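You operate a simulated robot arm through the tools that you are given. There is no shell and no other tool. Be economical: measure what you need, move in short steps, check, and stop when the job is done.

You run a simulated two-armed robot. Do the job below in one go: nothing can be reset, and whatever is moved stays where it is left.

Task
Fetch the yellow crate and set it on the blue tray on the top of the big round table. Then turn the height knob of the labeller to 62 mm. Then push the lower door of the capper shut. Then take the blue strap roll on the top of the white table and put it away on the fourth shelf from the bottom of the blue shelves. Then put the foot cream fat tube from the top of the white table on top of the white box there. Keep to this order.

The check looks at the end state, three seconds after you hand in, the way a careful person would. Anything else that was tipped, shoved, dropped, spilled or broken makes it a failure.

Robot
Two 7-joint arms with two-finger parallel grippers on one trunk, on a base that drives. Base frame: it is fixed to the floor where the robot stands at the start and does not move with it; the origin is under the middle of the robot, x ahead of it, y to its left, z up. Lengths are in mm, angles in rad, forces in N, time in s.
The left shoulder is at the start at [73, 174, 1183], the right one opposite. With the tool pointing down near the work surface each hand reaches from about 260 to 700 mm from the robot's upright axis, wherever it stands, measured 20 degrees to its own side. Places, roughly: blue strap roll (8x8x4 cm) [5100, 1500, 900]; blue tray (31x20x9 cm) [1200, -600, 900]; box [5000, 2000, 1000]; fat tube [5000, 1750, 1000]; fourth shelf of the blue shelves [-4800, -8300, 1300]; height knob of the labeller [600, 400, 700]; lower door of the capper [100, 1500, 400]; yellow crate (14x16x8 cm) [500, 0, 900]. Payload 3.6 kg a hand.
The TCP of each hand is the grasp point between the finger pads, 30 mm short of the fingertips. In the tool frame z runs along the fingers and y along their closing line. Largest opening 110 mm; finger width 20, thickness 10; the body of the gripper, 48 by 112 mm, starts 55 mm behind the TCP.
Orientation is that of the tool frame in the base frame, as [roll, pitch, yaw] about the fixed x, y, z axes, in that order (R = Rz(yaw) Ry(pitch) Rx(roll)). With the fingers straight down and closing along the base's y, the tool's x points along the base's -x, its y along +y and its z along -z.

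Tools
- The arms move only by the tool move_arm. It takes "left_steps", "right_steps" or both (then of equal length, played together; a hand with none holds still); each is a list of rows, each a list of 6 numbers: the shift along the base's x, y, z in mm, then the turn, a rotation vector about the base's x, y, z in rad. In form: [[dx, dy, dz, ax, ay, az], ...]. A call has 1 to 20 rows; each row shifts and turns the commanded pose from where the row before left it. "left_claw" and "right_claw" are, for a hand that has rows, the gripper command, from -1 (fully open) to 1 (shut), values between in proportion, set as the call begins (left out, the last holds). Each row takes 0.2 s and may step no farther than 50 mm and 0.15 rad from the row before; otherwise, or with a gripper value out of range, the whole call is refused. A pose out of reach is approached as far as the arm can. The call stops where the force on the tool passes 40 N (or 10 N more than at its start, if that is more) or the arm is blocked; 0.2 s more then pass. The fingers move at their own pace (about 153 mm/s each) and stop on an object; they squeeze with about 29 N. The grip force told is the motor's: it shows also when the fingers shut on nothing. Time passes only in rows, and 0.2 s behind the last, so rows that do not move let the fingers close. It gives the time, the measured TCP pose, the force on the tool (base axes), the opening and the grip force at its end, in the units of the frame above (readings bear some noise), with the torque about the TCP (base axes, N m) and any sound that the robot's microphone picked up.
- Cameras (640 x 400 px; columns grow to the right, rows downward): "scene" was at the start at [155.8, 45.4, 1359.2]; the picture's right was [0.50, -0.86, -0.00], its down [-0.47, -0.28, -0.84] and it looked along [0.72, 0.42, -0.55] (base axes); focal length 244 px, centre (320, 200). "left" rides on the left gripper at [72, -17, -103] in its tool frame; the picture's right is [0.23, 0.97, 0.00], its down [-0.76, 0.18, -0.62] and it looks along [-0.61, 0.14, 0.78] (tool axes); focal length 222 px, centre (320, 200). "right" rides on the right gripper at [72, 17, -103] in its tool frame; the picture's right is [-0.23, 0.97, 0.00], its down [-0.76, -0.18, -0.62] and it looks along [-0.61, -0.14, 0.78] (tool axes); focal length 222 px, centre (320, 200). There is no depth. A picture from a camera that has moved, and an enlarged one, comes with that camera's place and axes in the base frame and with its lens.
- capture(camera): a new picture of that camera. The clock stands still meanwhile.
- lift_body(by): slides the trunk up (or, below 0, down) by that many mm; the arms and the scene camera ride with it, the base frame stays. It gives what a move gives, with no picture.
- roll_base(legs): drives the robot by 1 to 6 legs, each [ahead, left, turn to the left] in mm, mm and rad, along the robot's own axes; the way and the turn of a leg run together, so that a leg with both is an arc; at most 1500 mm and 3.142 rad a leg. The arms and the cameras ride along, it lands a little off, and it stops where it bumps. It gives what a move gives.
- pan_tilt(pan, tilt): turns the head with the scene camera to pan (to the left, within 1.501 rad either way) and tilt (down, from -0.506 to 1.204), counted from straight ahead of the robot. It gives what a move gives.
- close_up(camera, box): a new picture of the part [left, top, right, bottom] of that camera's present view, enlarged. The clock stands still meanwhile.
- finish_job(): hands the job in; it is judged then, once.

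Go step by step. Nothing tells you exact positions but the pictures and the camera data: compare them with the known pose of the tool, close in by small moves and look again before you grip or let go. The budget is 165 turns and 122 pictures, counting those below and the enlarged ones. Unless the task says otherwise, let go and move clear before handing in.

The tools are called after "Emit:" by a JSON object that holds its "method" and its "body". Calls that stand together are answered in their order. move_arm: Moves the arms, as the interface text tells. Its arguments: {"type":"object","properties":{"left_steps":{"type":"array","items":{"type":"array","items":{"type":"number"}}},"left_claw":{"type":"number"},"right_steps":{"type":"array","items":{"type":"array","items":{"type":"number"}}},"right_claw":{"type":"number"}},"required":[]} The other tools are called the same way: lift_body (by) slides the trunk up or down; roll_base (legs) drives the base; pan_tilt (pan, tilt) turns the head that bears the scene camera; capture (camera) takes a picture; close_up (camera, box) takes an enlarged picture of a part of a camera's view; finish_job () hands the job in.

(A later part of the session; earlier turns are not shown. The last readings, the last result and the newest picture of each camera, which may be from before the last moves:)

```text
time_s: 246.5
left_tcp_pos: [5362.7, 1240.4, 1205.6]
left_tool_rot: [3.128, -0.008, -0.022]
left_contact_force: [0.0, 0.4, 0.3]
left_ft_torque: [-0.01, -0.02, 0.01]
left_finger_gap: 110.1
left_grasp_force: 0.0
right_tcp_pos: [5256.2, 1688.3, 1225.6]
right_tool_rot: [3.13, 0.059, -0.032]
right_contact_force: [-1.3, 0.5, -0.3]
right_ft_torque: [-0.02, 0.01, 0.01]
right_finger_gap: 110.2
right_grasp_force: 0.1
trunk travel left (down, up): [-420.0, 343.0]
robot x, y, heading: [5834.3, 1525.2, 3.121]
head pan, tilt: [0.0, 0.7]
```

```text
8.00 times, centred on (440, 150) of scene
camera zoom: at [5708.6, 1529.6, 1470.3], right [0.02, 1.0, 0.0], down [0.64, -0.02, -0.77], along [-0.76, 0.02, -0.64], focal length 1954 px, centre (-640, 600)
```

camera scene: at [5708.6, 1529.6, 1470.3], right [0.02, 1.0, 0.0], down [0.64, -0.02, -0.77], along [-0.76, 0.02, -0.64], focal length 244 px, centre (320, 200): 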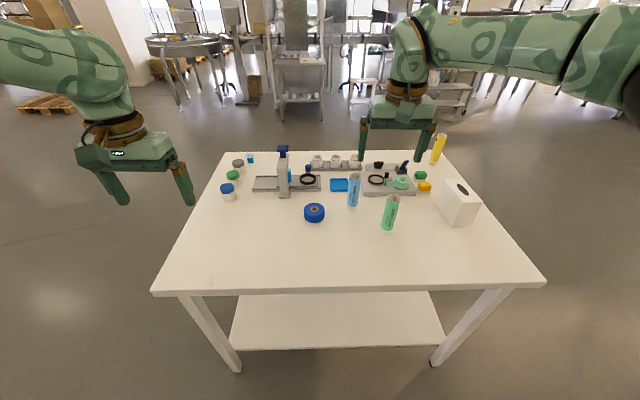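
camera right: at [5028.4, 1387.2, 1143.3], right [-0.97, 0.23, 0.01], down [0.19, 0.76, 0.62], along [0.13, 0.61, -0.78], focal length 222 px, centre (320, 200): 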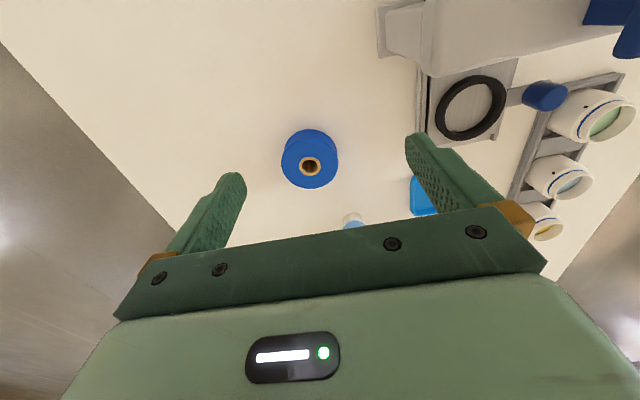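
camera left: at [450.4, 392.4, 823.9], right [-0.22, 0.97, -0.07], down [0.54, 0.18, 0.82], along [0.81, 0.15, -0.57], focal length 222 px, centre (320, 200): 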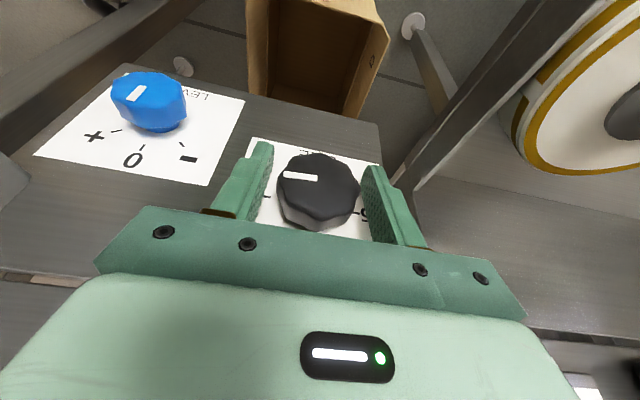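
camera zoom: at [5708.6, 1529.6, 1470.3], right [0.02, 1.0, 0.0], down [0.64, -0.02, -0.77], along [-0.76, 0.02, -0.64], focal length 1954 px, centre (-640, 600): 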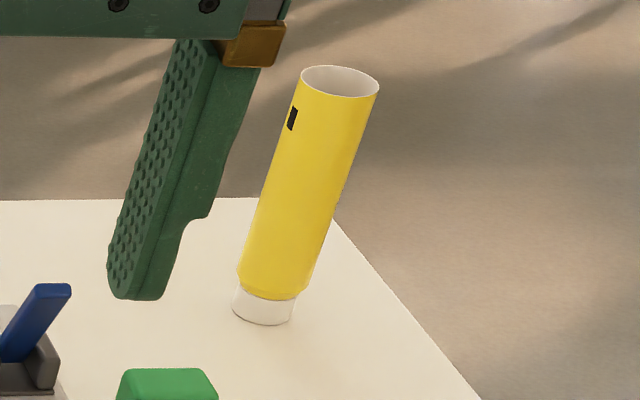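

By elimination the yellow one is the foot cream tube; I'll verify it later. First the roll: move in and hover the right hand above it.

Emit:
{"method": "roll_base", "body": {"legs": [[175, 100, 0.02]]}}

Emit:
{"method": "lift_body", "body": {"by": -120}}

```text
time_s: 248.1
left_tcp_pos: [5193.8, 1133.8, 1204.5]
left_tool_rot: [3.131, -0.011, -0.004]
left_contact_force: [0.0, -0.4, 0.7]
left_ft_torque: [0.01, -0.04, 0.0]
left_finger_gap: 109.8
left_grasp_force: 0.0
right_tcp_pos: [5079.6, 1577.8, 1225.2]
right_tool_rot: [3.131, 0.056, -0.012]
right_contact_force: [0.4, -0.3, 0.2]
right_ft_torque: [0.01, -0.01, -0.01]
right_finger_gap: 109.9
right_grasp_force: 0.1
trunk travel left (down, up): [-420.0, 343.0]
robot x, y, heading: [5658.0, 1428.7, 3.136]
head pan, tilt: [0.0, 0.7]
```

```text
time_s: 249.6
left_tcp_pos: [5193.9, 1135.8, 1086.6]
left_tool_rot: [3.132, -0.008, -0.004]
left_contact_force: [0.4, -0.4, -0.3]
left_ft_torque: [-0.01, -0.02, -0.03]
left_finger_gap: 110.1
left_grasp_force: 0.0
right_tcp_pos: [5078.2, 1578.0, 1106.4]
right_tool_rot: [3.131, 0.057, -0.012]
right_contact_force: [0.4, 0.4, 0.2]
right_ft_torque: [0.01, -0.01, -0.02]
right_finger_gap: 110.1
right_grasp_force: 0.1
trunk travel left (down, up): [-300.0, 463.0]
robot x, y, heading: [5663.1, 1427.5, 3.14]
head pan, tilt: [0.0, 0.7]
```

Emit:
{"method": "move_arm", "body": {"right_steps": [[-2, -20, -10, 0, -0.057, 0], [-2, -20, -30, 0, 0, 0], [-2, -14, -40, 0, 0, 0], [0, 0, -30, 0, 0, 0]]}}

Emit:
{"method": "capture", "body": {"camera": "right"}}

```text
time_s: 250.6
left_tcp_pos: [5193.4, 1134.6, 1085.3]
left_tool_rot: [3.131, -0.009, -0.004]
left_contact_force: [-1.2, -0.1, -0.3]
left_ft_torque: [-0.03, -0.03, 0.0]
left_finger_gap: 110.2
left_grasp_force: 0.1
right_tcp_pos: [5071.6, 1522.2, 996.9]
right_tool_rot: [3.128, 0.001, -0.012]
right_contact_force: [0.0, -0.4, 0.1]
right_ft_torque: [0.01, 0.0, 0.01]
right_finger_gap: 110.0
right_grasp_force: 0.1
trunk travel left (down, up): [-300.0, 463.0]
robot x, y, heading: [5660.3, 1426.8, 3.135]
head pan, tilt: [0.0, 0.7]
```

```text
17 pictures are left
camera right: at [5142.4, 1506.3, 1099.9], right [-0.24, -0.97, 0.01], down [-0.76, 0.19, 0.62], along [-0.61, 0.14, -0.78], focal length 222 px, centre (320, 200)
```

right: 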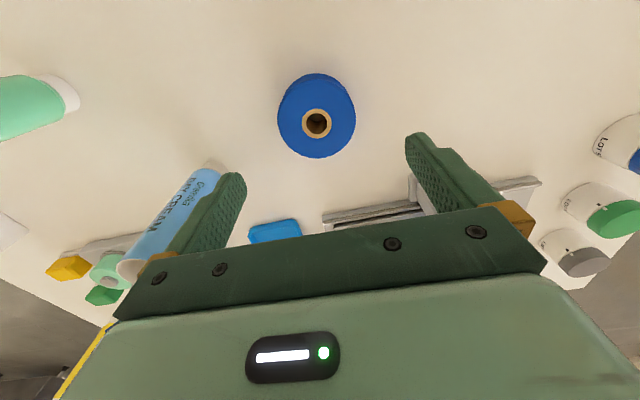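

Centred. Descend and grip the roll.

Emit:
{"method": "move_arm", "body": {"right_steps": [[0, 2, -35, 0, 0, 0], [0, 0, -35, 0, 0, 0], [0, 0, -20, 0, 0, 0], [0, 0, -9, 0, 0, 0]]}}

Emit:
{"method": "move_arm", "body": {"right_steps": [[0, 0, 0, 0, 0, 0], [0, 0, 0, 0, 0, 0], [0, 0, 0, 0, 0, 0]], "right_claw": 1}}

Emit:
{"method": "move_arm", "body": {"right_steps": [[0, 0, 15, 0, 0, 0], [0, 0, 30, 0, 0, 0], [0, 0, 40, 0, 0, 0], [0, 0, 40, 0, 0, 0], [0, 0, 40, 0, 0, 0]]}}

Emit:
{"method": "capture", "body": {"camera": "right"}}

```text
time_s: 251.6
left_tcp_pos: [5194.4, 1133.4, 1086.2]
left_tool_rot: [3.129, -0.009, -0.002]
left_contact_force: [0.1, -0.1, -0.2]
left_ft_torque: [-0.01, 0.0, -0.02]
left_finger_gap: 109.8
left_grasp_force: 0.0
right_tcp_pos: [5074.9, 1524.7, 896.8]
right_tool_rot: [3.129, 0.0, -0.011]
right_contact_force: [0.5, -0.3, 0.0]
right_ft_torque: [0.02, 0.03, 0.02]
right_finger_gap: 109.9
right_grasp_force: 0.0
trunk travel left (down, up): [-300.0, 463.0]
robot x, y, heading: [5656.6, 1426.9, 3.136]
head pan, tilt: [0.0, 0.7]
```

```text
time_s: 252.4
left_tcp_pos: [5193.5, 1133.9, 1085.2]
left_tool_rot: [3.129, -0.01, -0.004]
left_contact_force: [0.3, 0.8, -0.9]
left_ft_torque: [0.0, 0.0, 0.01]
left_finger_gap: 109.5
left_grasp_force: 0.0
right_tcp_pos: [5075.1, 1524.3, 895.9]
right_tool_rot: [3.13, 0.0, -0.012]
right_contact_force: [-0.2, -0.5, -0.1]
right_ft_torque: [0.02, 0.0, -0.03]
right_finger_gap: 73.5
right_grasp_force: 28.8
trunk travel left (down, up): [-300.0, 463.0]
robot x, y, heading: [5656.8, 1420.8, 3.138]
head pan, tilt: [0.0, 0.7]
```

```text
time_s: 253.6
left_tcp_pos: [5194.2, 1134.5, 1086.8]
left_tool_rot: [3.131, -0.009, -0.003]
left_contact_force: [0.9, 0.0, -0.2]
left_ft_torque: [0.02, 0.0, 0.01]
left_finger_gap: 110.1
left_grasp_force: 0.1
right_tcp_pos: [5071.6, 1522.3, 1058.9]
right_tool_rot: [3.13, 0.0, -0.012]
right_contact_force: [0.1, -1.3, -1.5]
right_ft_torque: [0.0, 0.01, 0.04]
right_finger_gap: 73.1
right_grasp_force: 28.4
trunk travel left (down, up): [-300.0, 463.0]
robot x, y, heading: [5657.9, 1427.2, 3.138]
head pan, tilt: [0.0, 0.7]
```

```text
16 pictures are left
camera right: at [5143.2, 1506.4, 1162.8], right [-0.24, -0.97, 0.01], down [-0.76, 0.19, 0.62], along [-0.61, 0.14, -0.78], focal length 222 px, centre (320, 200)
```

right: 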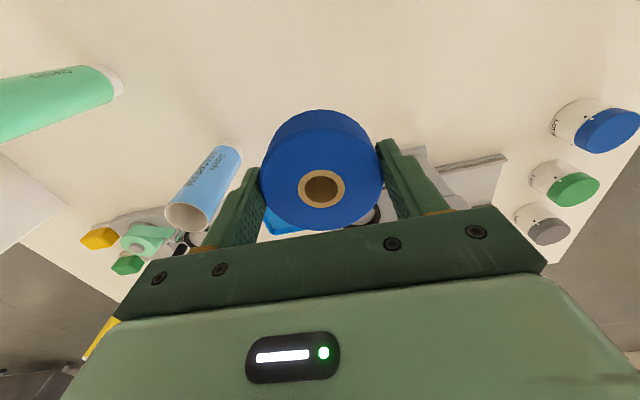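

The roll is held securely (73 mm gap). Now the long drive to the blue shelves: back off, go south of the line, then west.

Emit:
{"method": "roll_base", "body": {"legs": [[-150, 0, 0], [0, 1450, 0], [0, 1380, 0], [1500, 0, 0], [1500, 0, 0], [1300, 0, 0]]}}

```text
time_s: 288.1
left_tcp_pos: [1102.0, -1552.3, 1085.9]
left_tool_rot: [3.13, -0.011, -0.026]
left_contact_force: [0.7, -0.7, -0.2]
left_ft_torque: [0.0, 0.01, -0.02]
left_finger_gap: 110.0
left_grasp_force: 0.1
right_tcp_pos: [987.8, -1162.3, 1058.7]
right_tool_rot: [3.131, 0.0, -0.035]
right_contact_force: [0.0, 0.2, -2.6]
right_ft_torque: [0.02, 0.0, 0.02]
right_finger_gap: 73.3
right_grasp_force: 29.0
trunk travel left (down, up): [-300.0, 463.0]
robot x, y, heading: [1576.5, -1267.8, 3.118]
head pan, tilt: [0.0, 0.7]
```

Emit:
{"method": "roll_base", "body": {"legs": [[500, 130, 0.022], [580, 0, 0], [310, -320, 0], [480, -330, 0]]}}

Emit:
{"method": "pan_tilt", "body": {"pan": 0.5, "tilt": 0.3}}

Emit:
{"method": "capture", "body": {"camera": "scene"}}

```text
time_s: 299.4
left_tcp_pos: [-815.2, -1078.1, 1085.8]
left_tool_rot: [3.13, -0.01, 0.012]
left_contact_force: [-0.7, -0.1, 0.2]
left_ft_torque: [-0.02, 0.0, -0.02]
left_finger_gap: 110.1
left_grasp_force: 0.1
right_tcp_pos: [-944.6, -692.4, 1059.9]
right_tool_rot: [3.128, -0.001, 0.003]
right_contact_force: [0.1, 0.7, -2.3]
right_ft_torque: [0.0, 0.01, -0.01]
right_finger_gap: 73.2
right_grasp_force: 28.8
trunk travel left (down, up): [-300.0, 463.0]
robot x, y, heading: [-351.6, -778.4, -3.131]
head pan, tilt: [0.0, 0.7]
```

```text
time_s: 300.4
left_tcp_pos: [-814.7, -1079.4, 1086.5]
left_tool_rot: [3.13, -0.01, 0.011]
left_contact_force: [-0.3, 0.3, -0.5]
left_ft_torque: [-0.01, 0.02, 0.01]
left_finger_gap: 110.0
left_grasp_force: 0.1
right_tcp_pos: [-943.9, -693.4, 1059.2]
right_tool_rot: [3.13, 0.0, 0.004]
right_contact_force: [0.0, 0.8, -2.2]
right_ft_torque: [-0.03, 0.0, -0.01]
right_finger_gap: 73.4
right_grasp_force: 29.2
trunk travel left (down, up): [-300.0, 463.0]
robot x, y, heading: [-355.1, -776.8, -3.136]
head pan, tilt: [0.499, 0.3]
```

```text
15 pictures are left
camera scene: at [-515.6, -823.9, 1384.6], right [-0.49, 0.87, 0.0], down [0.26, 0.14, -0.95], along [-0.83, -0.47, -0.3], focal length 244 px, centre (320, 200)
```

scene: 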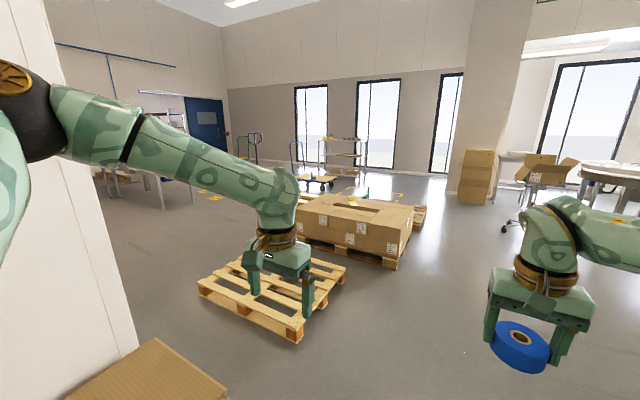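

I see a pillar and pallets to the left. The clear route is west along y≈−600 to x≈−4650, then south. Driving on and looking again.

Emit:
{"method": "roll_base", "body": {"legs": [[1500, -180, 0], [1500, 0, 0], [1250, 0, 0], [0, 0, 1.56]]}}

Emit:
{"method": "pan_tilt", "body": {"pan": 0.0, "tilt": 0.3}}

Emit:
{"method": "capture", "body": {"camera": "scene"}}

```text
refused: leg 1 is longer than a leg can be; nothing moved
```

```text
time_s: 301.3
left_tcp_pos: [-814.5, -1078.4, 1086.2]
left_tool_rot: [3.131, -0.01, 0.013]
left_contact_force: [-0.6, 0.1, 0.1]
left_ft_torque: [0.01, 0.01, 0.04]
left_finger_gap: 110.1
left_grasp_force: 0.0
right_tcp_pos: [-943.6, -692.4, 1058.9]
right_tool_rot: [3.129, -0.001, 0.003]
right_contact_force: [-0.3, -0.2, -1.7]
right_ft_torque: [0.02, -0.03, -0.03]
right_finger_gap: 73.5
right_grasp_force: 29.1
trunk travel left (down, up): [-300.0, 463.0]
robot x, y, heading: [-354.1, -776.2, -3.131]
head pan, tilt: [0.0, 0.3]
```

```text
14 pictures are left
camera scene: at [-527.4, -779.5, 1384.7], right [-0.01, 1.0, 0.0], down [0.3, 0.0, -0.96], along [-0.95, -0.01, -0.3], focal length 244 px, centre (320, 200)
```

scene: 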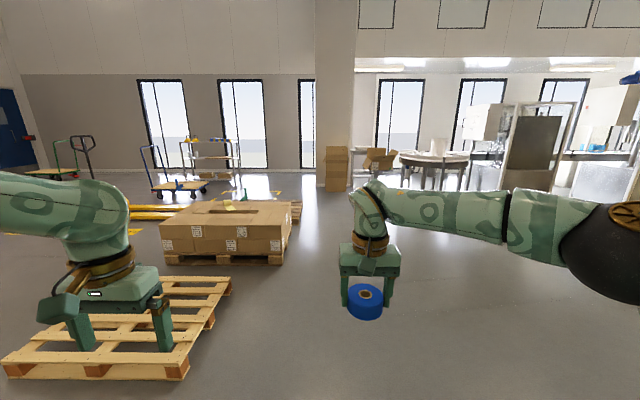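

Emit:
{"method": "roll_base", "body": {"legs": [[1450, -160, 0], [1450, 0, 0], [1300, 0, 0], [0, 0, 1.56]]}}

Emit:
{"method": "capture", "body": {"camera": "scene"}}

```text
time_s: 318.4
left_tcp_pos: [-4273.7, -1240.0, 1062.5]
left_tool_rot: [-3.123, -0.009, 0.279]
left_contact_force: [-0.6, -1.2, -1.0]
left_ft_torque: [0.06, -0.02, -0.01]
left_finger_gap: 109.9
left_grasp_force: 0.1
right_tcp_pos: [-4521.5, -792.7, 1149.6]
right_tool_rot: [2.981, 0.223, -0.116]
right_contact_force: [-1.3, 0.9, -1.1]
right_ft_torque: [-0.03, -0.11, 0.0]
right_finger_gap: 73.0
right_grasp_force: 28.6
trunk travel left (down, up): [-300.0, 463.0]
robot x, y, heading: [-3825.3, -869.1, -3.026]
head pan, tilt: [0.0, 0.3]
stopped in leg 3: the robot was blocked; the commanded pose is now the measured one
```

```text
13 pictures are left
camera scene: at [-4113.6, -896.5, 1373.7], right [-0.11, 0.99, 0.0], down [0.37, 0.04, -0.93], along [-0.92, -0.1, -0.38], focal length 244 px, centre (320, 200)
```

scene: 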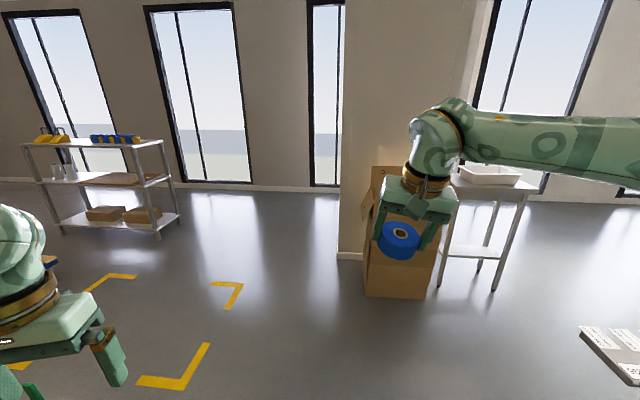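

I brushed the carton pallet on the left because I had drifted in y. I'll step away to the right, then continue west.

Emit:
{"method": "roll_base", "body": {"legs": [[0, -200, 0]]}}

```text
time_s: 319.1
left_tcp_pos: [-4161.6, -1225.0, 1098.9]
left_tool_rot: [-3.096, 0.105, 0.27]
left_contact_force: [-2.2, -0.8, -1.5]
left_ft_torque: [0.01, -0.19, -0.02]
left_finger_gap: 109.8
left_grasp_force: 0.2
right_tcp_pos: [-4393.8, -782.1, 1206.1]
right_tool_rot: [2.965, 0.326, -0.106]
right_contact_force: [-3.4, -1.2, -3.8]
right_ft_torque: [0.03, -0.2, 0.03]
right_finger_gap: 72.9
right_grasp_force: 29.0
trunk travel left (down, up): [-300.0, 463.0]
robot x, y, heading: [-3823.3, -865.7, -3.034]
head pan, tilt: [0.0, 0.3]
stopped in leg 1: the robot was blocked; the commanded pose is now the measured one
```

Emit:
{"method": "pan_tilt", "body": {"pan": 0.9, "tilt": 0.9}}

Emit:
{"method": "capture", "body": {"camera": "scene"}}

```text
time_s: 320.3
left_tcp_pos: [-4160.4, -1224.0, 1100.0]
left_tool_rot: [-3.099, 0.104, 0.269]
left_contact_force: [0.2, -0.1, 0.1]
left_ft_torque: [-0.01, 0.01, 0.01]
left_finger_gap: 109.8
left_grasp_force: 0.0
right_tcp_pos: [-4390.9, -779.7, 1206.2]
right_tool_rot: [2.961, 0.328, -0.109]
right_contact_force: [0.1, 0.1, -2.7]
right_ft_torque: [0.01, 0.0, -0.06]
right_finger_gap: 73.4
right_grasp_force: 29.3
trunk travel left (down, up): [-300.0, 463.0]
robot x, y, heading: [-3820.1, -866.4, -3.036]
head pan, tilt: [0.901, 0.901]
```

```text
12 pictures are left
camera scene: at [-3942.7, -937.5, 1332.6], right [-0.85, 0.53, 0.0], down [0.42, 0.66, -0.62], along [-0.33, -0.53, -0.78], focal length 244 px, centre (320, 200)
```

scene: 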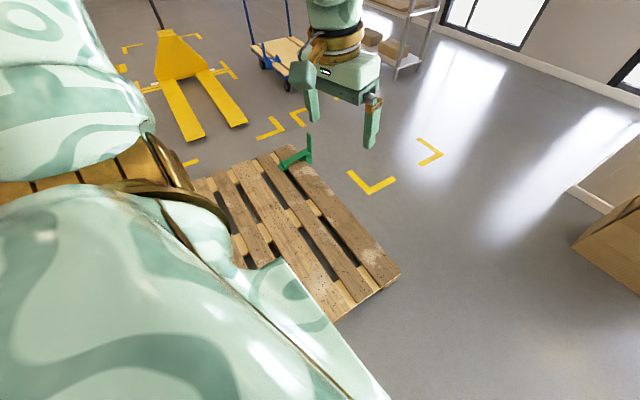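

The right elbow seems to be against equipment on the right while a pallet is on the left. I'll back out and pass the gap sideways, facing south.

Emit:
{"method": "roll_base", "body": {"legs": [[-450, 0, 0]]}}

```text
time_s: 323.1
left_tcp_pos: [-3709.5, -1176.6, 1101.1]
left_tool_rot: [-3.099, 0.107, 0.283]
left_contact_force: [0.4, 0.3, -0.2]
left_ft_torque: [-0.02, 0.02, 0.0]
left_finger_gap: 110.0
left_grasp_force: 0.1
right_tcp_pos: [-3946.9, -736.2, 1207.3]
right_tool_rot: [2.962, 0.33, -0.095]
right_contact_force: [0.2, -0.1, -1.7]
right_ft_torque: [0.03, -0.01, -0.01]
right_finger_gap: 73.0
right_grasp_force: 29.1
trunk travel left (down, up): [-300.0, 463.0]
robot x, y, heading: [-3374.7, -812.8, -3.021]
head pan, tilt: [0.901, 0.901]
```

Emit:
{"method": "roll_base", "body": {"legs": [[0, -110, 0], [0, 0, 1.45]]}}

Emit:
{"method": "pan_tilt", "body": {"pan": -0.75, "tilt": 0.4}}

Emit:
{"method": "capture", "body": {"camera": "scene"}}

```text
time_s: 327.7
left_tcp_pos: [-3079.8, -1086.8, 1099.3]
left_tool_rot: [-3.097, 0.105, 1.709]
left_contact_force: [-0.2, -0.5, 0.0]
left_ft_torque: [0.02, 0.02, 0.01]
left_finger_gap: 110.0
left_grasp_force: 0.1
right_tcp_pos: [-3549.1, -1258.4, 1209.3]
right_tool_rot: [2.962, 0.326, 1.333]
right_contact_force: [0.2, 0.1, -2.5]
right_ft_torque: [0.05, 0.0, 0.0]
right_finger_gap: 73.3
right_grasp_force: 28.9
trunk travel left (down, up): [-300.0, 463.0]
robot x, y, heading: [-3393.5, -705.7, -1.59]
head pan, tilt: [0.901, 0.901]
```

```text
time_s: 329.4
left_tcp_pos: [-3080.1, -1087.2, 1100.9]
left_tool_rot: [-3.098, 0.104, 1.711]
left_contact_force: [-0.3, 0.2, -0.6]
left_ft_torque: [-0.01, -0.01, 0.03]
left_finger_gap: 109.9
left_grasp_force: 0.1
right_tcp_pos: [-3548.8, -1258.5, 1206.5]
right_tool_rot: [2.961, 0.328, 1.332]
right_contact_force: [-0.4, 0.2, -2.2]
right_ft_torque: [0.0, -0.01, 0.01]
right_finger_gap: 73.1
right_grasp_force: 29.1
trunk travel left (down, up): [-300.0, 463.0]
robot x, y, heading: [-3392.9, -706.4, -1.591]
head pan, tilt: [-0.75, 0.4]
```

```text
11 pictures are left
camera scene: at [-3457.4, -851.7, 1375.5], right [-0.72, 0.7, 0.0], down [0.27, 0.28, -0.92], along [-0.64, -0.66, -0.39], focal length 244 px, centre (320, 200)
```

scene: 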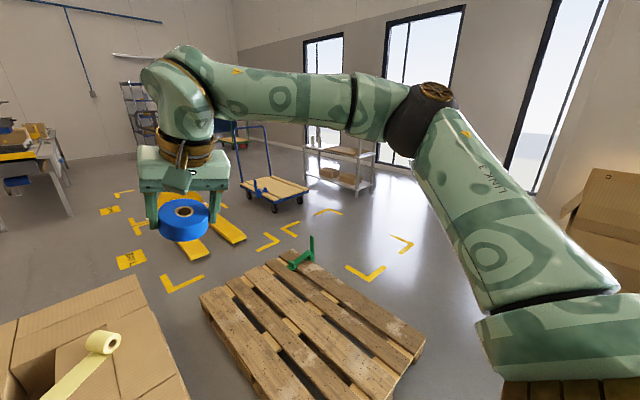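

The gap south lies west of the blue trolley (x≈−6030). I'll strafe west, then go diagonally to (−6030, −2700) and on south.

Emit:
{"method": "roll_base", "body": {"legs": [[0, -1480, 0], [0, 0, 0.02], [1012, -579, 0], [1012, -579, 0]]}}

```text
time_s: 347.8
left_tcp_pos: [-5688.3, -3018.7, 1100.4]
left_tool_rot: [-3.099, 0.105, 1.724]
left_contact_force: [0.4, 0.6, -0.4]
left_ft_torque: [-0.06, 0.0, -0.04]
left_finger_gap: 110.0
left_grasp_force: 0.0
right_tcp_pos: [-6155.6, -3197.2, 1207.4]
right_tool_rot: [2.963, 0.327, 1.347]
right_contact_force: [-0.2, 0.1, -3.1]
right_ft_torque: [0.04, 0.0, 0.01]
right_finger_gap: 73.1
right_grasp_force: 28.7
trunk travel left (down, up): [-300.0, 463.0]
robot x, y, heading: [-6004.1, -2640.8, -1.575]
head pan, tilt: [-0.75, 0.4]
stopped in leg 4: the robot was blocked; the commanded pose is now the measured one
```

Emit:
{"method": "pan_tilt", "body": {"pan": 0.15, "tilt": 0.6}}

Emit:
{"method": "capture", "body": {"camera": "scene"}}

```text
time_s: 349.0
left_tcp_pos: [-5690.2, -3019.2, 1099.8]
left_tool_rot: [-3.098, 0.104, 1.726]
left_contact_force: [0.7, -0.8, -0.1]
left_ft_torque: [-0.01, 0.04, 0.01]
left_finger_gap: 109.8
left_grasp_force: 0.1
right_tcp_pos: [-6155.1, -3198.0, 1207.3]
right_tool_rot: [2.962, 0.326, 1.347]
right_contact_force: [-0.4, -1.1, -1.2]
right_ft_torque: [0.03, 0.01, 0.02]
right_finger_gap: 72.8
right_grasp_force: 28.9
trunk travel left (down, up): [-300.0, 463.0]
robot x, y, heading: [-6007.3, -2639.1, -1.58]
head pan, tilt: [0.15, 0.6]
```

```text
10 pictures are left
camera scene: at [-5994.0, -2809.6, 1357.3], right [-0.99, -0.14, 0.0], down [-0.08, 0.56, -0.82], along [0.12, -0.82, -0.57], focal length 244 px, centre (320, 200)
```

scene: 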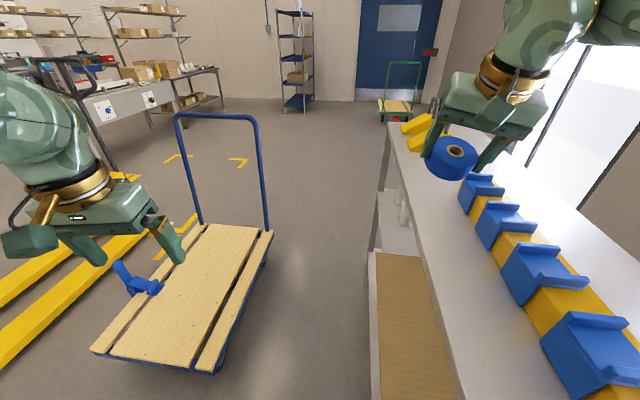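

The blue shelves are straight ahead. I must pass between the trolley (right edge x≈−5480) and the rack (left edge x≈−6150), so I'll centre on x≈−5815 and go straight.

Emit:
{"method": "roll_base", "body": {"legs": [[-150, 0, 0], [0, 192, 0], [0, 0, 0.009]]}}

```text
time_s: 351.9
left_tcp_pos: [-5498.9, -2863.6, 1100.4]
left_tool_rot: [-3.098, 0.105, 1.731]
left_contact_force: [0.2, 0.5, 0.6]
left_ft_torque: [0.0, 0.0, 0.0]
left_finger_gap: 110.1
left_grasp_force: 0.1
right_tcp_pos: [-5964.9, -3045.3, 1206.3]
right_tool_rot: [2.962, 0.325, 1.35]
right_contact_force: [0.0, 0.3, -2.0]
right_ft_torque: [0.04, -0.02, 0.03]
right_finger_gap: 72.9
right_grasp_force: 28.2
trunk travel left (down, up): [-300.0, 463.0]
robot x, y, heading: [-5818.1, -2493.1, -1.573]
head pan, tilt: [0.15, 0.6]
```

Emit:
{"method": "roll_base", "body": {"legs": [[600, 0, 0]]}}

```text
time_s: 355.2
left_tcp_pos: [-5503.0, -3455.6, 1099.5]
left_tool_rot: [-3.098, 0.104, 1.724]
left_contact_force: [1.5, -0.5, -0.8]
left_ft_torque: [0.0, 0.02, 0.0]
left_finger_gap: 110.1
left_grasp_force: 0.0
right_tcp_pos: [-5970.6, -3633.1, 1206.6]
right_tool_rot: [2.961, 0.327, 1.343]
right_contact_force: [1.0, 0.0, -2.4]
right_ft_torque: [0.03, 0.0, 0.02]
right_finger_gap: 73.0
right_grasp_force: 28.9
trunk travel left (down, up): [-300.0, 463.0]
robot x, y, heading: [-5817.0, -3076.8, -1.579]
head pan, tilt: [0.15, 0.6]
```

Passing cleanly. Continue.

Emit:
{"method": "roll_base", "body": {"legs": [[0, 0, 0.008], [700, 0, 0], [700, 0, 0]]}}

```text
time_s: 362.9
left_tcp_pos: [-5510.8, -4866.9, 1099.9]
left_tool_rot: [-3.096, 0.106, 1.724]
left_contact_force: [0.1, -1.0, 0.5]
left_ft_torque: [0.0, -0.03, 0.02]
left_finger_gap: 110.0
left_grasp_force: 0.0
right_tcp_pos: [-5977.1, -5044.6, 1206.7]
right_tool_rot: [2.962, 0.327, 1.345]
right_contact_force: [-0.2, -0.6, -1.6]
right_ft_torque: [0.05, 0.01, 0.03]
right_finger_gap: 73.1
right_grasp_force: 28.5
trunk travel left (down, up): [-300.0, 463.0]
robot x, y, heading: [-5829.0, -4488.3, -1.578]
head pan, tilt: [0.15, 0.6]
```

Through the gap. The shelf boards are at about z 125, 520, 920, 1290 and 1620, so the fourth is ≈1290. I'll drive up to about 1 m in front of the unit and look.

Emit:
{"method": "roll_base", "body": {"legs": [[1256, 537, 0], [1150, 530, 0]]}}

Emit:
{"method": "lift_body", "body": {"by": 250}}

Emit:
{"method": "pan_tilt", "body": {"pan": 0.0, "tilt": 0.25}}

Emit:
{"method": "capture", "body": {"camera": "scene"}}

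```text
time_s: 375.8
left_tcp_pos: [-4504.8, -7322.9, 1100.1]
left_tool_rot: [-3.098, 0.106, 1.693]
left_contact_force: [-0.7, 0.3, 0.0]
left_ft_torque: [-0.02, -0.03, 0.01]
left_finger_gap: 110.0
left_grasp_force: 0.0
right_tcp_pos: [-4977.4, -7486.6, 1206.5]
right_tool_rot: [2.96, 0.324, 1.314]
right_contact_force: [-0.5, -0.5, -1.3]
right_ft_torque: [0.02, -0.05, -0.01]
right_finger_gap: 73.0
right_grasp_force: 28.4
trunk travel left (down, up): [-300.0, 463.0]
robot x, y, heading: [-4810.2, -6935.8, -1.608]
head pan, tilt: [0.15, 0.6]
```

```text
time_s: 378.3
left_tcp_pos: [-4504.6, -7322.4, 1349.6]
left_tool_rot: [-3.097, 0.105, 1.694]
left_contact_force: [0.3, 0.1, -0.8]
left_ft_torque: [0.0, 0.02, 0.02]
left_finger_gap: 109.8
left_grasp_force: 0.0
right_tcp_pos: [-4978.4, -7486.1, 1455.5]
right_tool_rot: [2.964, 0.327, 1.315]
right_contact_force: [-0.5, 0.0, -1.7]
right_ft_torque: [0.0, 0.0, 0.02]
right_finger_gap: 73.0
right_grasp_force: 29.1
trunk travel left (down, up): [-550.0, 213.0]
robot x, y, heading: [-4812.5, -6935.7, -1.609]
head pan, tilt: [0.15, 0.6]
```

```text
time_s: 379.2
left_tcp_pos: [-4504.9, -7323.1, 1349.5]
left_tool_rot: [-3.099, 0.105, 1.693]
left_contact_force: [0.7, -0.5, -0.7]
left_ft_torque: [0.01, -0.01, 0.0]
left_finger_gap: 109.9
left_grasp_force: 0.1
right_tcp_pos: [-4977.3, -7486.8, 1457.4]
right_tool_rot: [2.962, 0.326, 1.315]
right_contact_force: [-0.4, 0.1, -1.3]
right_ft_torque: [0.05, 0.03, -0.01]
right_finger_gap: 72.9
right_grasp_force: 29.3
trunk travel left (down, up): [-550.0, 213.0]
robot x, y, heading: [-4811.0, -6936.2, -1.609]
head pan, tilt: [0.0, 0.25]
```

```text
9 pictures are left
camera scene: at [-4814.0, -7047.7, 1641.8], right [-1.0, 0.04, 0.0], down [0.01, 0.25, -0.97], along [-0.04, -0.97, -0.25], focal length 244 px, centre (320, 200)
```

scene: 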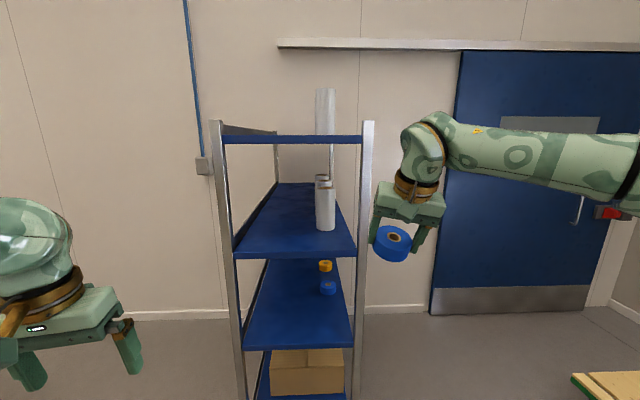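

That fits: board 4 (z≈1300) is the one with white bottles on its right side, front edge at y≈−7780, x −4967…−4568. I'll tilt the hand forward, line up with the free left part (x≈−4680), and stop just outside to check.

Emit:
{"method": "move_arm", "body": {"right_steps": [[0, 0, -10, -0.083, 0.065, 0.058], [0, 0, -10, -0.083, 0.065, 0.058], [0, 0, -10, -0.083, 0.065, 0.058], [0, 0, -10, 0, 0, 0], [0, 0, -15, 0, 0, 0]]}}

Emit:
{"method": "roll_base", "body": {"legs": [[0, 290, 0.038], [190, 0, 0]]}}

Emit:
{"method": "capture", "body": {"camera": "right"}}

```text
time_s: 380.4
left_tcp_pos: [-4505.2, -7322.9, 1350.1]
left_tool_rot: [-3.099, 0.105, 1.695]
left_contact_force: [0.1, 0.8, -0.5]
left_ft_torque: [0.02, 0.0, 0.0]
left_finger_gap: 110.2
left_grasp_force: 0.0
right_tcp_pos: [-4977.5, -7485.4, 1401.2]
right_tool_rot: [-3.14, 0.601, 1.571]
right_contact_force: [-0.6, -0.1, -1.5]
right_ft_torque: [0.07, -0.01, -0.04]
right_finger_gap: 72.8
right_grasp_force: 29.4
trunk travel left (down, up): [-550.0, 213.0]
robot x, y, heading: [-4808.8, -6939.0, -1.614]
head pan, tilt: [0.0, 0.25]
```

```text
time_s: 383.5
left_tcp_pos: [-4205.6, -7511.0, 1351.0]
left_tool_rot: [-3.096, 0.106, 1.723]
left_contact_force: [0.1, 0.3, 0.5]
left_ft_torque: [-0.02, 0.02, 0.02]
left_finger_gap: 109.9
left_grasp_force: 0.0
right_tcp_pos: [-4673.2, -7688.0, 1401.7]
right_tool_rot: [3.141, 0.6, 1.599]
right_contact_force: [0.0, 0.9, -2.0]
right_ft_torque: [0.03, 0.01, 0.03]
right_finger_gap: 72.8
right_grasp_force: 29.1
trunk travel left (down, up): [-550.0, 213.0]
robot x, y, heading: [-4520.5, -7133.3, -1.579]
head pan, tilt: [0.0, 0.25]
```

```text
8 pictures are left
camera right: at [-4660.3, -7569.0, 1445.5], right [0.98, -0.16, 0.13], down [-0.17, -0.28, 0.94], along [-0.11, -0.95, -0.3], focal length 222 px, centre (320, 200)
```

right: 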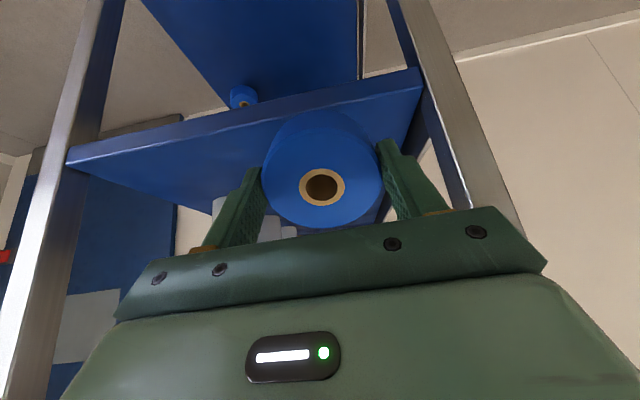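

The shelf's front edge is at y≈−7745 and its board at z≈1290. I'll lower slightly and roll in 140 mm.

Emit:
{"method": "move_arm", "body": {"right_steps": [[0, 0, -12, 0, 0, 0], [0, 0, -12, 0, 0, 0]]}}

Emit:
{"method": "roll_base", "body": {"legs": [[140, 0, 0]]}}

Emit:
{"method": "capture", "body": {"camera": "scene"}}

```text
time_s: 384.1
left_tcp_pos: [-4207.3, -7512.0, 1349.4]
left_tool_rot: [-3.096, 0.105, 1.722]
left_contact_force: [0.2, -1.0, -0.1]
left_ft_torque: [0.03, 0.01, 0.0]
left_finger_gap: 110.2
left_grasp_force: 0.1
right_tcp_pos: [-4673.8, -7689.2, 1376.8]
right_tool_rot: [-3.141, 0.599, 1.601]
right_contact_force: [0.7, -0.3, -1.9]
right_ft_torque: [0.05, -0.02, 0.01]
right_finger_gap: 73.2
right_grasp_force: 29.0
trunk travel left (down, up): [-550.0, 213.0]
robot x, y, heading: [-4518.3, -7134.6, -1.58]
head pan, tilt: [0.0, 0.25]
```

```text
time_s: 385.4
left_tcp_pos: [-4207.3, -7650.6, 1350.7]
left_tool_rot: [-3.098, 0.106, 1.722]
left_contact_force: [0.0, -0.4, 0.3]
left_ft_torque: [0.02, -0.01, -0.02]
left_finger_gap: 109.9
left_grasp_force: 0.0
right_tcp_pos: [-4673.5, -7827.4, 1378.1]
right_tool_rot: [3.141, 0.599, 1.599]
right_contact_force: [-0.9, 0.5, -1.8]
right_ft_torque: [0.04, 0.01, -0.01]
right_finger_gap: 73.0
right_grasp_force: 28.8
trunk travel left (down, up): [-550.0, 213.0]
robot x, y, heading: [-4522.0, -7274.0, -1.585]
head pan, tilt: [0.0, 0.25]
```

```text
7 pictures are left
camera scene: at [-4524.0, -7384.4, 1642.0], right [-1.0, 0.01, 0.0], down [0.0, 0.25, -0.97], along [-0.01, -0.97, -0.25], focal length 244 px, centre (320, 200)
```

scene: 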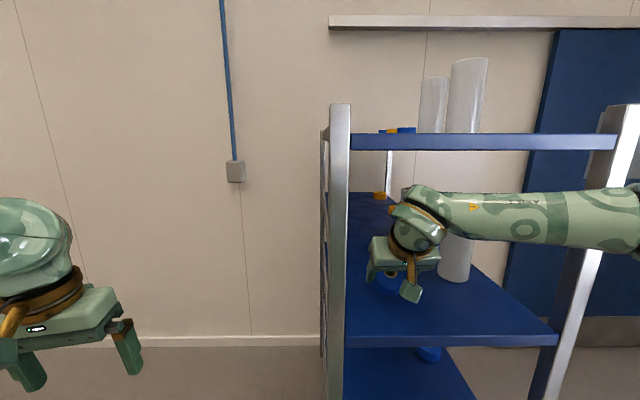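

Inside the bay. Lowering gently until the roll touches and settles.

Emit:
{"method": "move_arm", "body": {"right_steps": [[0, 0, -6, 0, 0, 0], [0, 0, -6, 0, 0, 0], [0, 0, -6, 0, 0, 0], [0, 0, -5, 0, 0, 0], [0, 0, -4, 0, 0, 0], [0, 0, -4, 0, 0, 0], [0, 0, -4, 0, 0, 0], [0, 0, -4, 0, 0, 0]]}}

```text
time_s: 387.1
left_tcp_pos: [-4207.0, -7651.3, 1350.7]
left_tool_rot: [-3.099, 0.107, 1.722]
left_contact_force: [0.9, 0.2, -0.6]
left_ft_torque: [-0.02, 0.0, -0.01]
left_finger_gap: 110.1
left_grasp_force: 0.1
right_tcp_pos: [-4673.2, -7830.7, 1348.8]
right_tool_rot: [3.139, 0.613, 1.6]
right_contact_force: [1.2, 2.3, 8.7]
right_ft_torque: [0.24, -0.01, -0.02]
right_finger_gap: 73.0
right_grasp_force: 28.5
trunk travel left (down, up): [-550.0, 213.0]
robot x, y, heading: [-4522.6, -7271.3, -1.582]
head pan, tilt: [0.0, 0.25]
stopped in row 8 (right hand): the force on the tool passed its limit at 45 N (the readings are from after the stop); the commanded pose is now the measured one
```

Contact made. I'll reduce the tilt a little about the touching edge, then open.

Emit:
{"method": "move_arm", "body": {"right_steps": [[0, -4, 0, 0.07, 0, 0], [0, -3, -1, 0.07, 0, 0], [0, 0, 0, 0, 0, 0]]}}

Emit:
{"method": "move_arm", "body": {"right_steps": [[0, 0, 0, 0, 0, 0], [0, 0, 0, 0, 0, 0], [0, 0, 0, 0, 0, 0], [0, 0, 0, 0, 0, 0]], "right_claw": -0.8}}

Emit:
{"method": "capture", "body": {"camera": "right"}}

```text
time_s: 387.9
left_tcp_pos: [-4206.3, -7651.1, 1350.0]
left_tool_rot: [-3.097, 0.107, 1.724]
left_contact_force: [0.0, 0.2, -0.7]
left_ft_torque: [0.03, 0.01, 0.03]
left_finger_gap: 110.0
left_grasp_force: 0.1
right_tcp_pos: [-4673.3, -7837.5, 1345.9]
right_tool_rot: [3.134, 0.471, 1.597]
right_contact_force: [1.4, -0.5, 10.3]
right_ft_torque: [0.13, -0.06, -0.02]
right_finger_gap: 73.1
right_grasp_force: 28.9
trunk travel left (down, up): [-550.0, 213.0]
robot x, y, heading: [-4520.9, -7274.3, -1.582]
head pan, tilt: [0.0, 0.25]
```

```text
time_s: 388.9
left_tcp_pos: [-4208.0, -7651.3, 1349.8]
left_tool_rot: [-3.099, 0.106, 1.723]
left_contact_force: [0.0, 0.1, 0.3]
left_ft_torque: [-0.01, -0.03, 0.01]
left_finger_gap: 109.9
left_grasp_force: 0.0
right_tcp_pos: [-4674.1, -7838.0, 1345.3]
right_tool_rot: [3.136, 0.47, 1.597]
right_contact_force: [-0.1, 0.4, -0.4]
right_ft_torque: [0.04, -0.01, -0.01]
right_finger_gap: 98.7
right_grasp_force: 0.1
trunk travel left (down, up): [-550.0, 213.0]
robot x, y, heading: [-4523.9, -7277.6, -1.574]
head pan, tilt: [0.0, 0.25]
```

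```text
6 pictures are left
camera right: at [-4661.2, -7725.5, 1404.1], right [0.98, -0.17, 0.11], down [-0.17, -0.4, 0.9], along [-0.11, -0.9, -0.42], focal length 222 px, centre (320, 200)
```

right: 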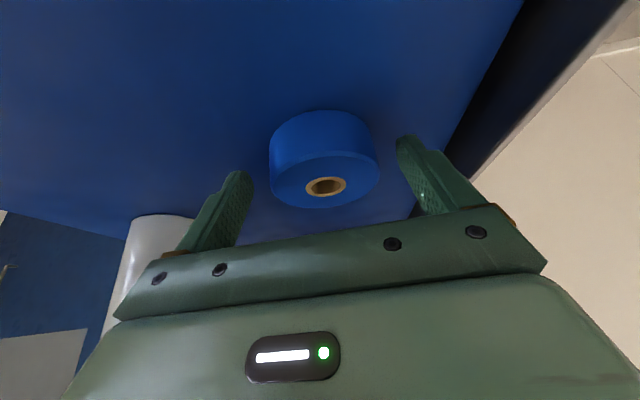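

The roll lies flat on the fourth shelf. I'll back straight out and start the way back along the same path, driving in reverse.

Emit:
{"method": "roll_base", "body": {"legs": [[-340, 0, 0], [-1224, -645, 0], [-1224, -645, 0]]}}

Emit:
{"method": "lift_body", "body": {"by": -150}}

```text
time_s: 404.1
left_tcp_pos: [-5496.5, -4876.0, 1350.5]
left_tool_rot: [-3.098, 0.103, 1.705]
left_contact_force: [-0.2, -1.0, 1.1]
left_ft_torque: [-0.02, -0.04, 0.0]
left_finger_gap: 109.8
left_grasp_force: 0.1
right_tcp_pos: [-5967.9, -5052.8, 1344.6]
right_tool_rot: [3.135, 0.47, 1.577]
right_contact_force: [0.0, -0.6, 0.5]
right_ft_torque: [0.01, -0.05, 0.0]
right_finger_gap: 99.0
right_grasp_force: 0.1
trunk travel left (down, up): [-550.0, 213.0]
robot x, y, heading: [-5807.7, -4493.6, -1.595]
head pan, tilt: [0.0, 0.25]
```

```text
time_s: 405.9
left_tcp_pos: [-5497.1, -4875.1, 1201.9]
left_tool_rot: [-3.099, 0.106, 1.705]
left_contact_force: [-0.1, 0.4, 0.2]
left_ft_torque: [-0.02, -0.03, 0.01]
left_finger_gap: 110.1
left_grasp_force: 0.1
right_tcp_pos: [-5967.4, -5051.9, 1195.3]
right_tool_rot: [3.136, 0.472, 1.578]
right_contact_force: [0.0, 0.0, -0.1]
right_ft_torque: [0.02, 0.0, 0.04]
right_finger_gap: 99.0
right_grasp_force: 0.1
trunk travel left (down, up): [-400.0, 363.0]
robot x, y, heading: [-5805.2, -4491.2, -1.603]
head pan, tilt: [0.0, 0.25]
```

Emit:
{"method": "roll_base", "body": {"legs": [[0, -14, 0.029], [-650, 0, 0]]}}

```text
time_s: 409.9
left_tcp_pos: [-5499.9, -4201.5, 1201.3]
left_tool_rot: [-3.098, 0.107, 1.737]
left_contact_force: [0.7, 0.2, -1.3]
left_ft_torque: [0.02, 0.03, 0.01]
left_finger_gap: 109.8
left_grasp_force: 0.0
right_tcp_pos: [-5964.4, -4394.5, 1194.3]
right_tool_rot: [3.136, 0.469, 1.61]
right_contact_force: [0.0, -0.3, -0.1]
right_ft_torque: [-0.01, -0.02, -0.02]
right_finger_gap: 98.9
right_grasp_force: 0.0
trunk travel left (down, up): [-400.0, 363.0]
robot x, y, heading: [-5820.2, -3828.6, -1.565]
head pan, tilt: [0.0, 0.25]
```

Emit:
{"method": "roll_base", "body": {"legs": [[-600, 0, -0.005], [-750, 0, 0]]}}

```text
time_s: 417.1
left_tcp_pos: [-5501.7, -2826.9, 1200.1]
left_tool_rot: [-3.099, 0.107, 1.725]
left_contact_force: [0.2, 0.1, -0.4]
left_ft_torque: [0.0, 0.0, 0.02]
left_finger_gap: 110.1
left_grasp_force: 0.0
right_tcp_pos: [-5967.5, -3014.6, 1195.2]
right_tool_rot: [3.135, 0.468, 1.599]
right_contact_force: [-0.1, 0.7, 0.1]
right_ft_torque: [-0.01, 0.0, -0.01]
right_finger_gap: 99.2
right_grasp_force: 0.1
trunk travel left (down, up): [-400.0, 363.0]
robot x, y, heading: [-5818.9, -2450.8, -1.582]
head pan, tilt: [0.0, 0.25]
```

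Back through the gap. Now north-east and along y≈−700 the same way, still facing south.

Emit:
{"method": "roll_base", "body": {"legs": [[-880, 473, 0.005], [-880, 473, 0.005], [0, 1480, 0]]}}

```text
time_s: 433.9
left_tcp_pos: [-3069.8, -1158.8, 1199.9]
left_tool_rot: [-3.098, 0.104, 1.691]
left_contact_force: [0.8, -0.5, 0.5]
left_ft_torque: [0.02, 0.0, 0.0]
left_finger_gap: 110.0
left_grasp_force: 0.1
right_tcp_pos: [-3541.3, -1329.5, 1195.1]
right_tool_rot: [3.134, 0.471, 1.565]
right_contact_force: [1.1, 0.0, 1.9]
right_ft_torque: [0.0, 0.0, 0.01]
right_finger_gap: 98.6
right_grasp_force: 0.1
trunk travel left (down, up): [-400.0, 363.0]
robot x, y, heading: [-3374.8, -772.6, -1.612]
head pan, tilt: [0.0, 0.25]
```

Emit:
{"method": "roll_base", "body": {"legs": [[-70, 0, 0.041], [-10, 1450, 0.01], [-10, 1450, 0.01]]}}

```text
time_s: 448.6
left_tcp_pos: [-114.2, -996.5, 1200.1]
left_tool_rot: [-3.098, 0.105, 1.807]
left_contact_force: [0.2, -0.1, -0.1]
left_ft_torque: [0.01, -0.01, 0.01]
left_finger_gap: 110.3
left_grasp_force: 0.0
right_tcp_pos: [-564.2, -1222.4, 1194.9]
right_tool_rot: [3.134, 0.47, 1.683]
right_contact_force: [0.2, 0.3, 0.0]
right_ft_torque: [-0.01, 0.02, 0.01]
right_finger_gap: 99.0
right_grasp_force: 0.2
trunk travel left (down, up): [-400.0, 363.0]
robot x, y, heading: [-463.0, -647.6, -1.494]
head pan, tilt: [0.0, 0.25]
```

Emit:
{"method": "roll_base", "body": {"legs": [[0, 0, -0.077], [540, 600, 0], [160, 400, 0], [0, 1400, -0.01], [0, 1400, -0.01]]}}

```text
time_s: 468.8
left_tcp_pos: [3636.3, -1851.1, 1201.4]
left_tool_rot: [-3.099, 0.105, 1.693]
left_contact_force: [0.2, -0.4, 0.1]
left_ft_torque: [0.01, -0.02, 0.03]
left_finger_gap: 110.0
left_grasp_force: 0.1
right_tcp_pos: [3164.0, -2025.6, 1195.8]
right_tool_rot: [3.135, 0.471, 1.569]
right_contact_force: [0.5, 0.4, 0.1]
right_ft_torque: [-0.03, 0.02, 0.0]
right_finger_gap: 99.2
right_grasp_force: 0.1
trunk travel left (down, up): [-400.0, 363.0]
robot x, y, heading: [3328.0, -1466.7, -1.604]
head pan, tilt: [0.0, 0.25]
```

Emit:
{"method": "roll_base", "body": {"legs": [[0, 0, 0.033], [-656, 895, 0], [-656, 895, 0], [-656, 895, 0], [-1200, 0, 0], [-1200, 0, 0]]}}

```text
time_s: 496.8
left_tcp_pos: [6442.8, 2487.3, 1201.0]
left_tool_rot: [-3.097, 0.105, 1.618]
left_contact_force: [0.5, 0.2, -0.2]
left_ft_torque: [0.03, -0.01, 0.01]
left_finger_gap: 110.0
left_grasp_force: 0.0
right_tcp_pos: [5960.3, 2351.0, 1195.5]
right_tool_rot: [3.135, 0.47, 1.494]
right_contact_force: [0.6, 0.5, 1.0]
right_ft_torque: [-0.01, 0.0, 0.02]
right_finger_gap: 99.0
right_grasp_force: 0.0
trunk travel left (down, up): [-400.0, 363.0]
robot x, y, heading: [6168.0, 2896.8, -1.679]
head pan, tilt: [0.0, 0.25]
```

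Emit:
{"method": "roll_base", "body": {"legs": [[-60, 0, 0.108], [0, -1250, 0.02]]}}

Emit:
{"method": "pan_tilt", "body": {"pan": 0.0, "tilt": 0.75}}

Emit:
{"method": "capture", "body": {"camera": "scene"}}

```text
time_s: 503.6
left_tcp_pos: [5262.9, 2574.1, 1200.2]
left_tool_rot: [-3.098, 0.106, 1.763]
left_contact_force: [0.5, -0.2, -0.4]
left_ft_torque: [0.01, 0.03, 0.01]
left_finger_gap: 110.2
left_grasp_force: 0.1
right_tcp_pos: [4803.1, 2367.9, 1195.4]
right_tool_rot: [3.134, 0.471, 1.638]
right_contact_force: [0.4, 0.4, -0.4]
right_ft_torque: [-0.02, 0.01, 0.01]
right_finger_gap: 98.9
right_grasp_force: 0.1
trunk travel left (down, up): [-400.0, 363.0]
robot x, y, heading: [4931.4, 2938.9, -1.544]
head pan, tilt: [0.0, 0.25]
```

```text
time_s: 504.5
left_tcp_pos: [5263.4, 2572.7, 1201.1]
left_tool_rot: [-3.097, 0.107, 1.763]
left_contact_force: [0.2, 0.5, 0.5]
left_ft_torque: [0.03, -0.01, 0.02]
left_finger_gap: 109.9
left_grasp_force: 0.1
right_tcp_pos: [4803.5, 2367.6, 1195.7]
right_tool_rot: [3.134, 0.468, 1.638]
right_contact_force: [0.3, 0.7, 0.2]
right_ft_torque: [0.0, -0.01, 0.02]
right_finger_gap: 98.9
right_grasp_force: 0.1
trunk travel left (down, up): [-400.0, 363.0]
robot x, y, heading: [4931.8, 2938.7, -1.543]
head pan, tilt: [0.0, 0.75]
```

```text
5 pictures are left
camera scene: at [4936.3, 2809.9, 1445.9], right [-1.0, -0.03, 0.0], down [-0.02, 0.68, -0.73], along [0.02, -0.73, -0.68], focal length 244 px, centre (320, 200)
```

scene: 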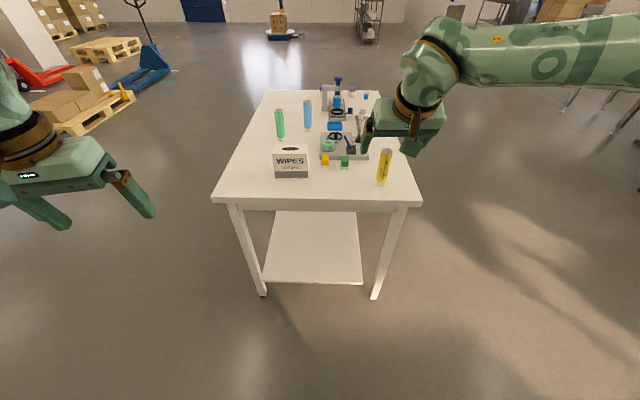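

I see the yellow tube at about (4718, 2080), top ≈1005, and the WIPES box at x 5004–5133, y≈1993–2047, top ≈967. I'll set the right hand vertical and move above the tube.

Emit:
{"method": "move_arm", "body": {"right_steps": [[0, 0, 0, 0.1175, 0, 0], [0, 0, 0, 0.1175, 0, 0], [0, 0, 0, 0.1175, 0, 0], [0, 0, 0, 0.1175, 0, 0]], "right_claw": -1}}

Emit:
{"method": "roll_base", "body": {"legs": [[280, -75, -0.03]]}}

Emit:
{"method": "lift_body", "body": {"by": -110}}

```text
time_s: 505.5
left_tcp_pos: [5263.2, 2571.9, 1200.5]
left_tool_rot: [-3.096, 0.105, 1.763]
left_contact_force: [-0.4, -0.5, 0.0]
left_ft_torque: [-0.06, -0.01, 0.04]
left_finger_gap: 109.9
left_grasp_force: 0.0
right_tcp_pos: [4804.3, 2368.5, 1195.0]
right_tool_rot: [3.104, -0.002, 1.629]
right_contact_force: [-0.4, 0.1, -0.6]
right_ft_torque: [0.0, -0.02, -0.01]
right_finger_gap: 109.9
right_grasp_force: 0.0
trunk travel left (down, up): [-400.0, 363.0]
robot x, y, heading: [4932.4, 2933.8, -1.537]
head pan, tilt: [0.0, 0.75]
```

```text
time_s: 507.5
left_tcp_pos: [5182.4, 2281.1, 1200.4]
left_tool_rot: [-3.098, 0.105, 1.734]
left_contact_force: [0.0, 0.4, 0.5]
left_ft_torque: [0.0, 0.02, -0.03]
left_finger_gap: 110.2
left_grasp_force: 0.0
right_tcp_pos: [4718.4, 2088.5, 1194.7]
right_tool_rot: [3.105, 0.0, 1.603]
right_contact_force: [0.4, -1.0, -1.1]
right_ft_torque: [0.04, 0.01, 0.0]
right_finger_gap: 110.3
right_grasp_force: 0.1
trunk travel left (down, up): [-400.0, 363.0]
robot x, y, heading: [4863.1, 2652.1, -1.567]
head pan, tilt: [0.0, 0.75]
```

```text
time_s: 508.9
left_tcp_pos: [5183.1, 2282.4, 1091.0]
left_tool_rot: [-3.098, 0.108, 1.737]
left_contact_force: [-0.7, 0.9, -0.1]
left_ft_torque: [-0.04, 0.05, -0.02]
left_finger_gap: 110.0
left_grasp_force: 0.0
right_tcp_pos: [4718.3, 2090.2, 1086.8]
right_tool_rot: [3.105, 0.002, 1.603]
right_contact_force: [0.4, 1.4, 0.2]
right_ft_torque: [0.01, -0.01, -0.02]
right_finger_gap: 110.2
right_grasp_force: 0.0
trunk travel left (down, up): [-290.0, 473.0]
robot x, y, heading: [4860.3, 2655.9, -1.565]
head pan, tilt: [0.0, 0.75]
```

Emit:
{"method": "capture", "body": {"camera": "right"}}

```text
4 pictures are left
camera right: at [4729.2, 2163.5, 1189.0], right [0.98, -0.2, 0.04], down [-0.18, -0.77, 0.62], along [-0.09, -0.61, -0.79], focal length 222 px, centre (320, 200)
```

right: 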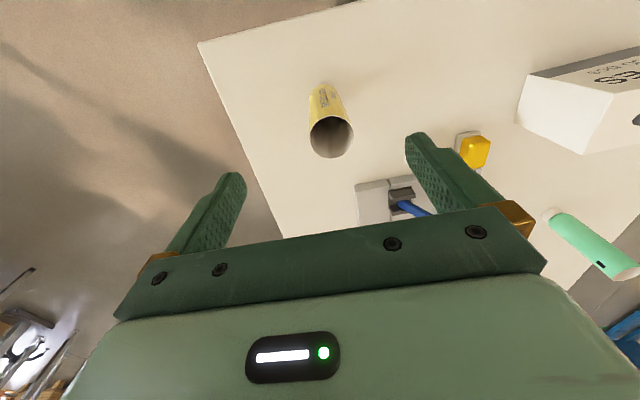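

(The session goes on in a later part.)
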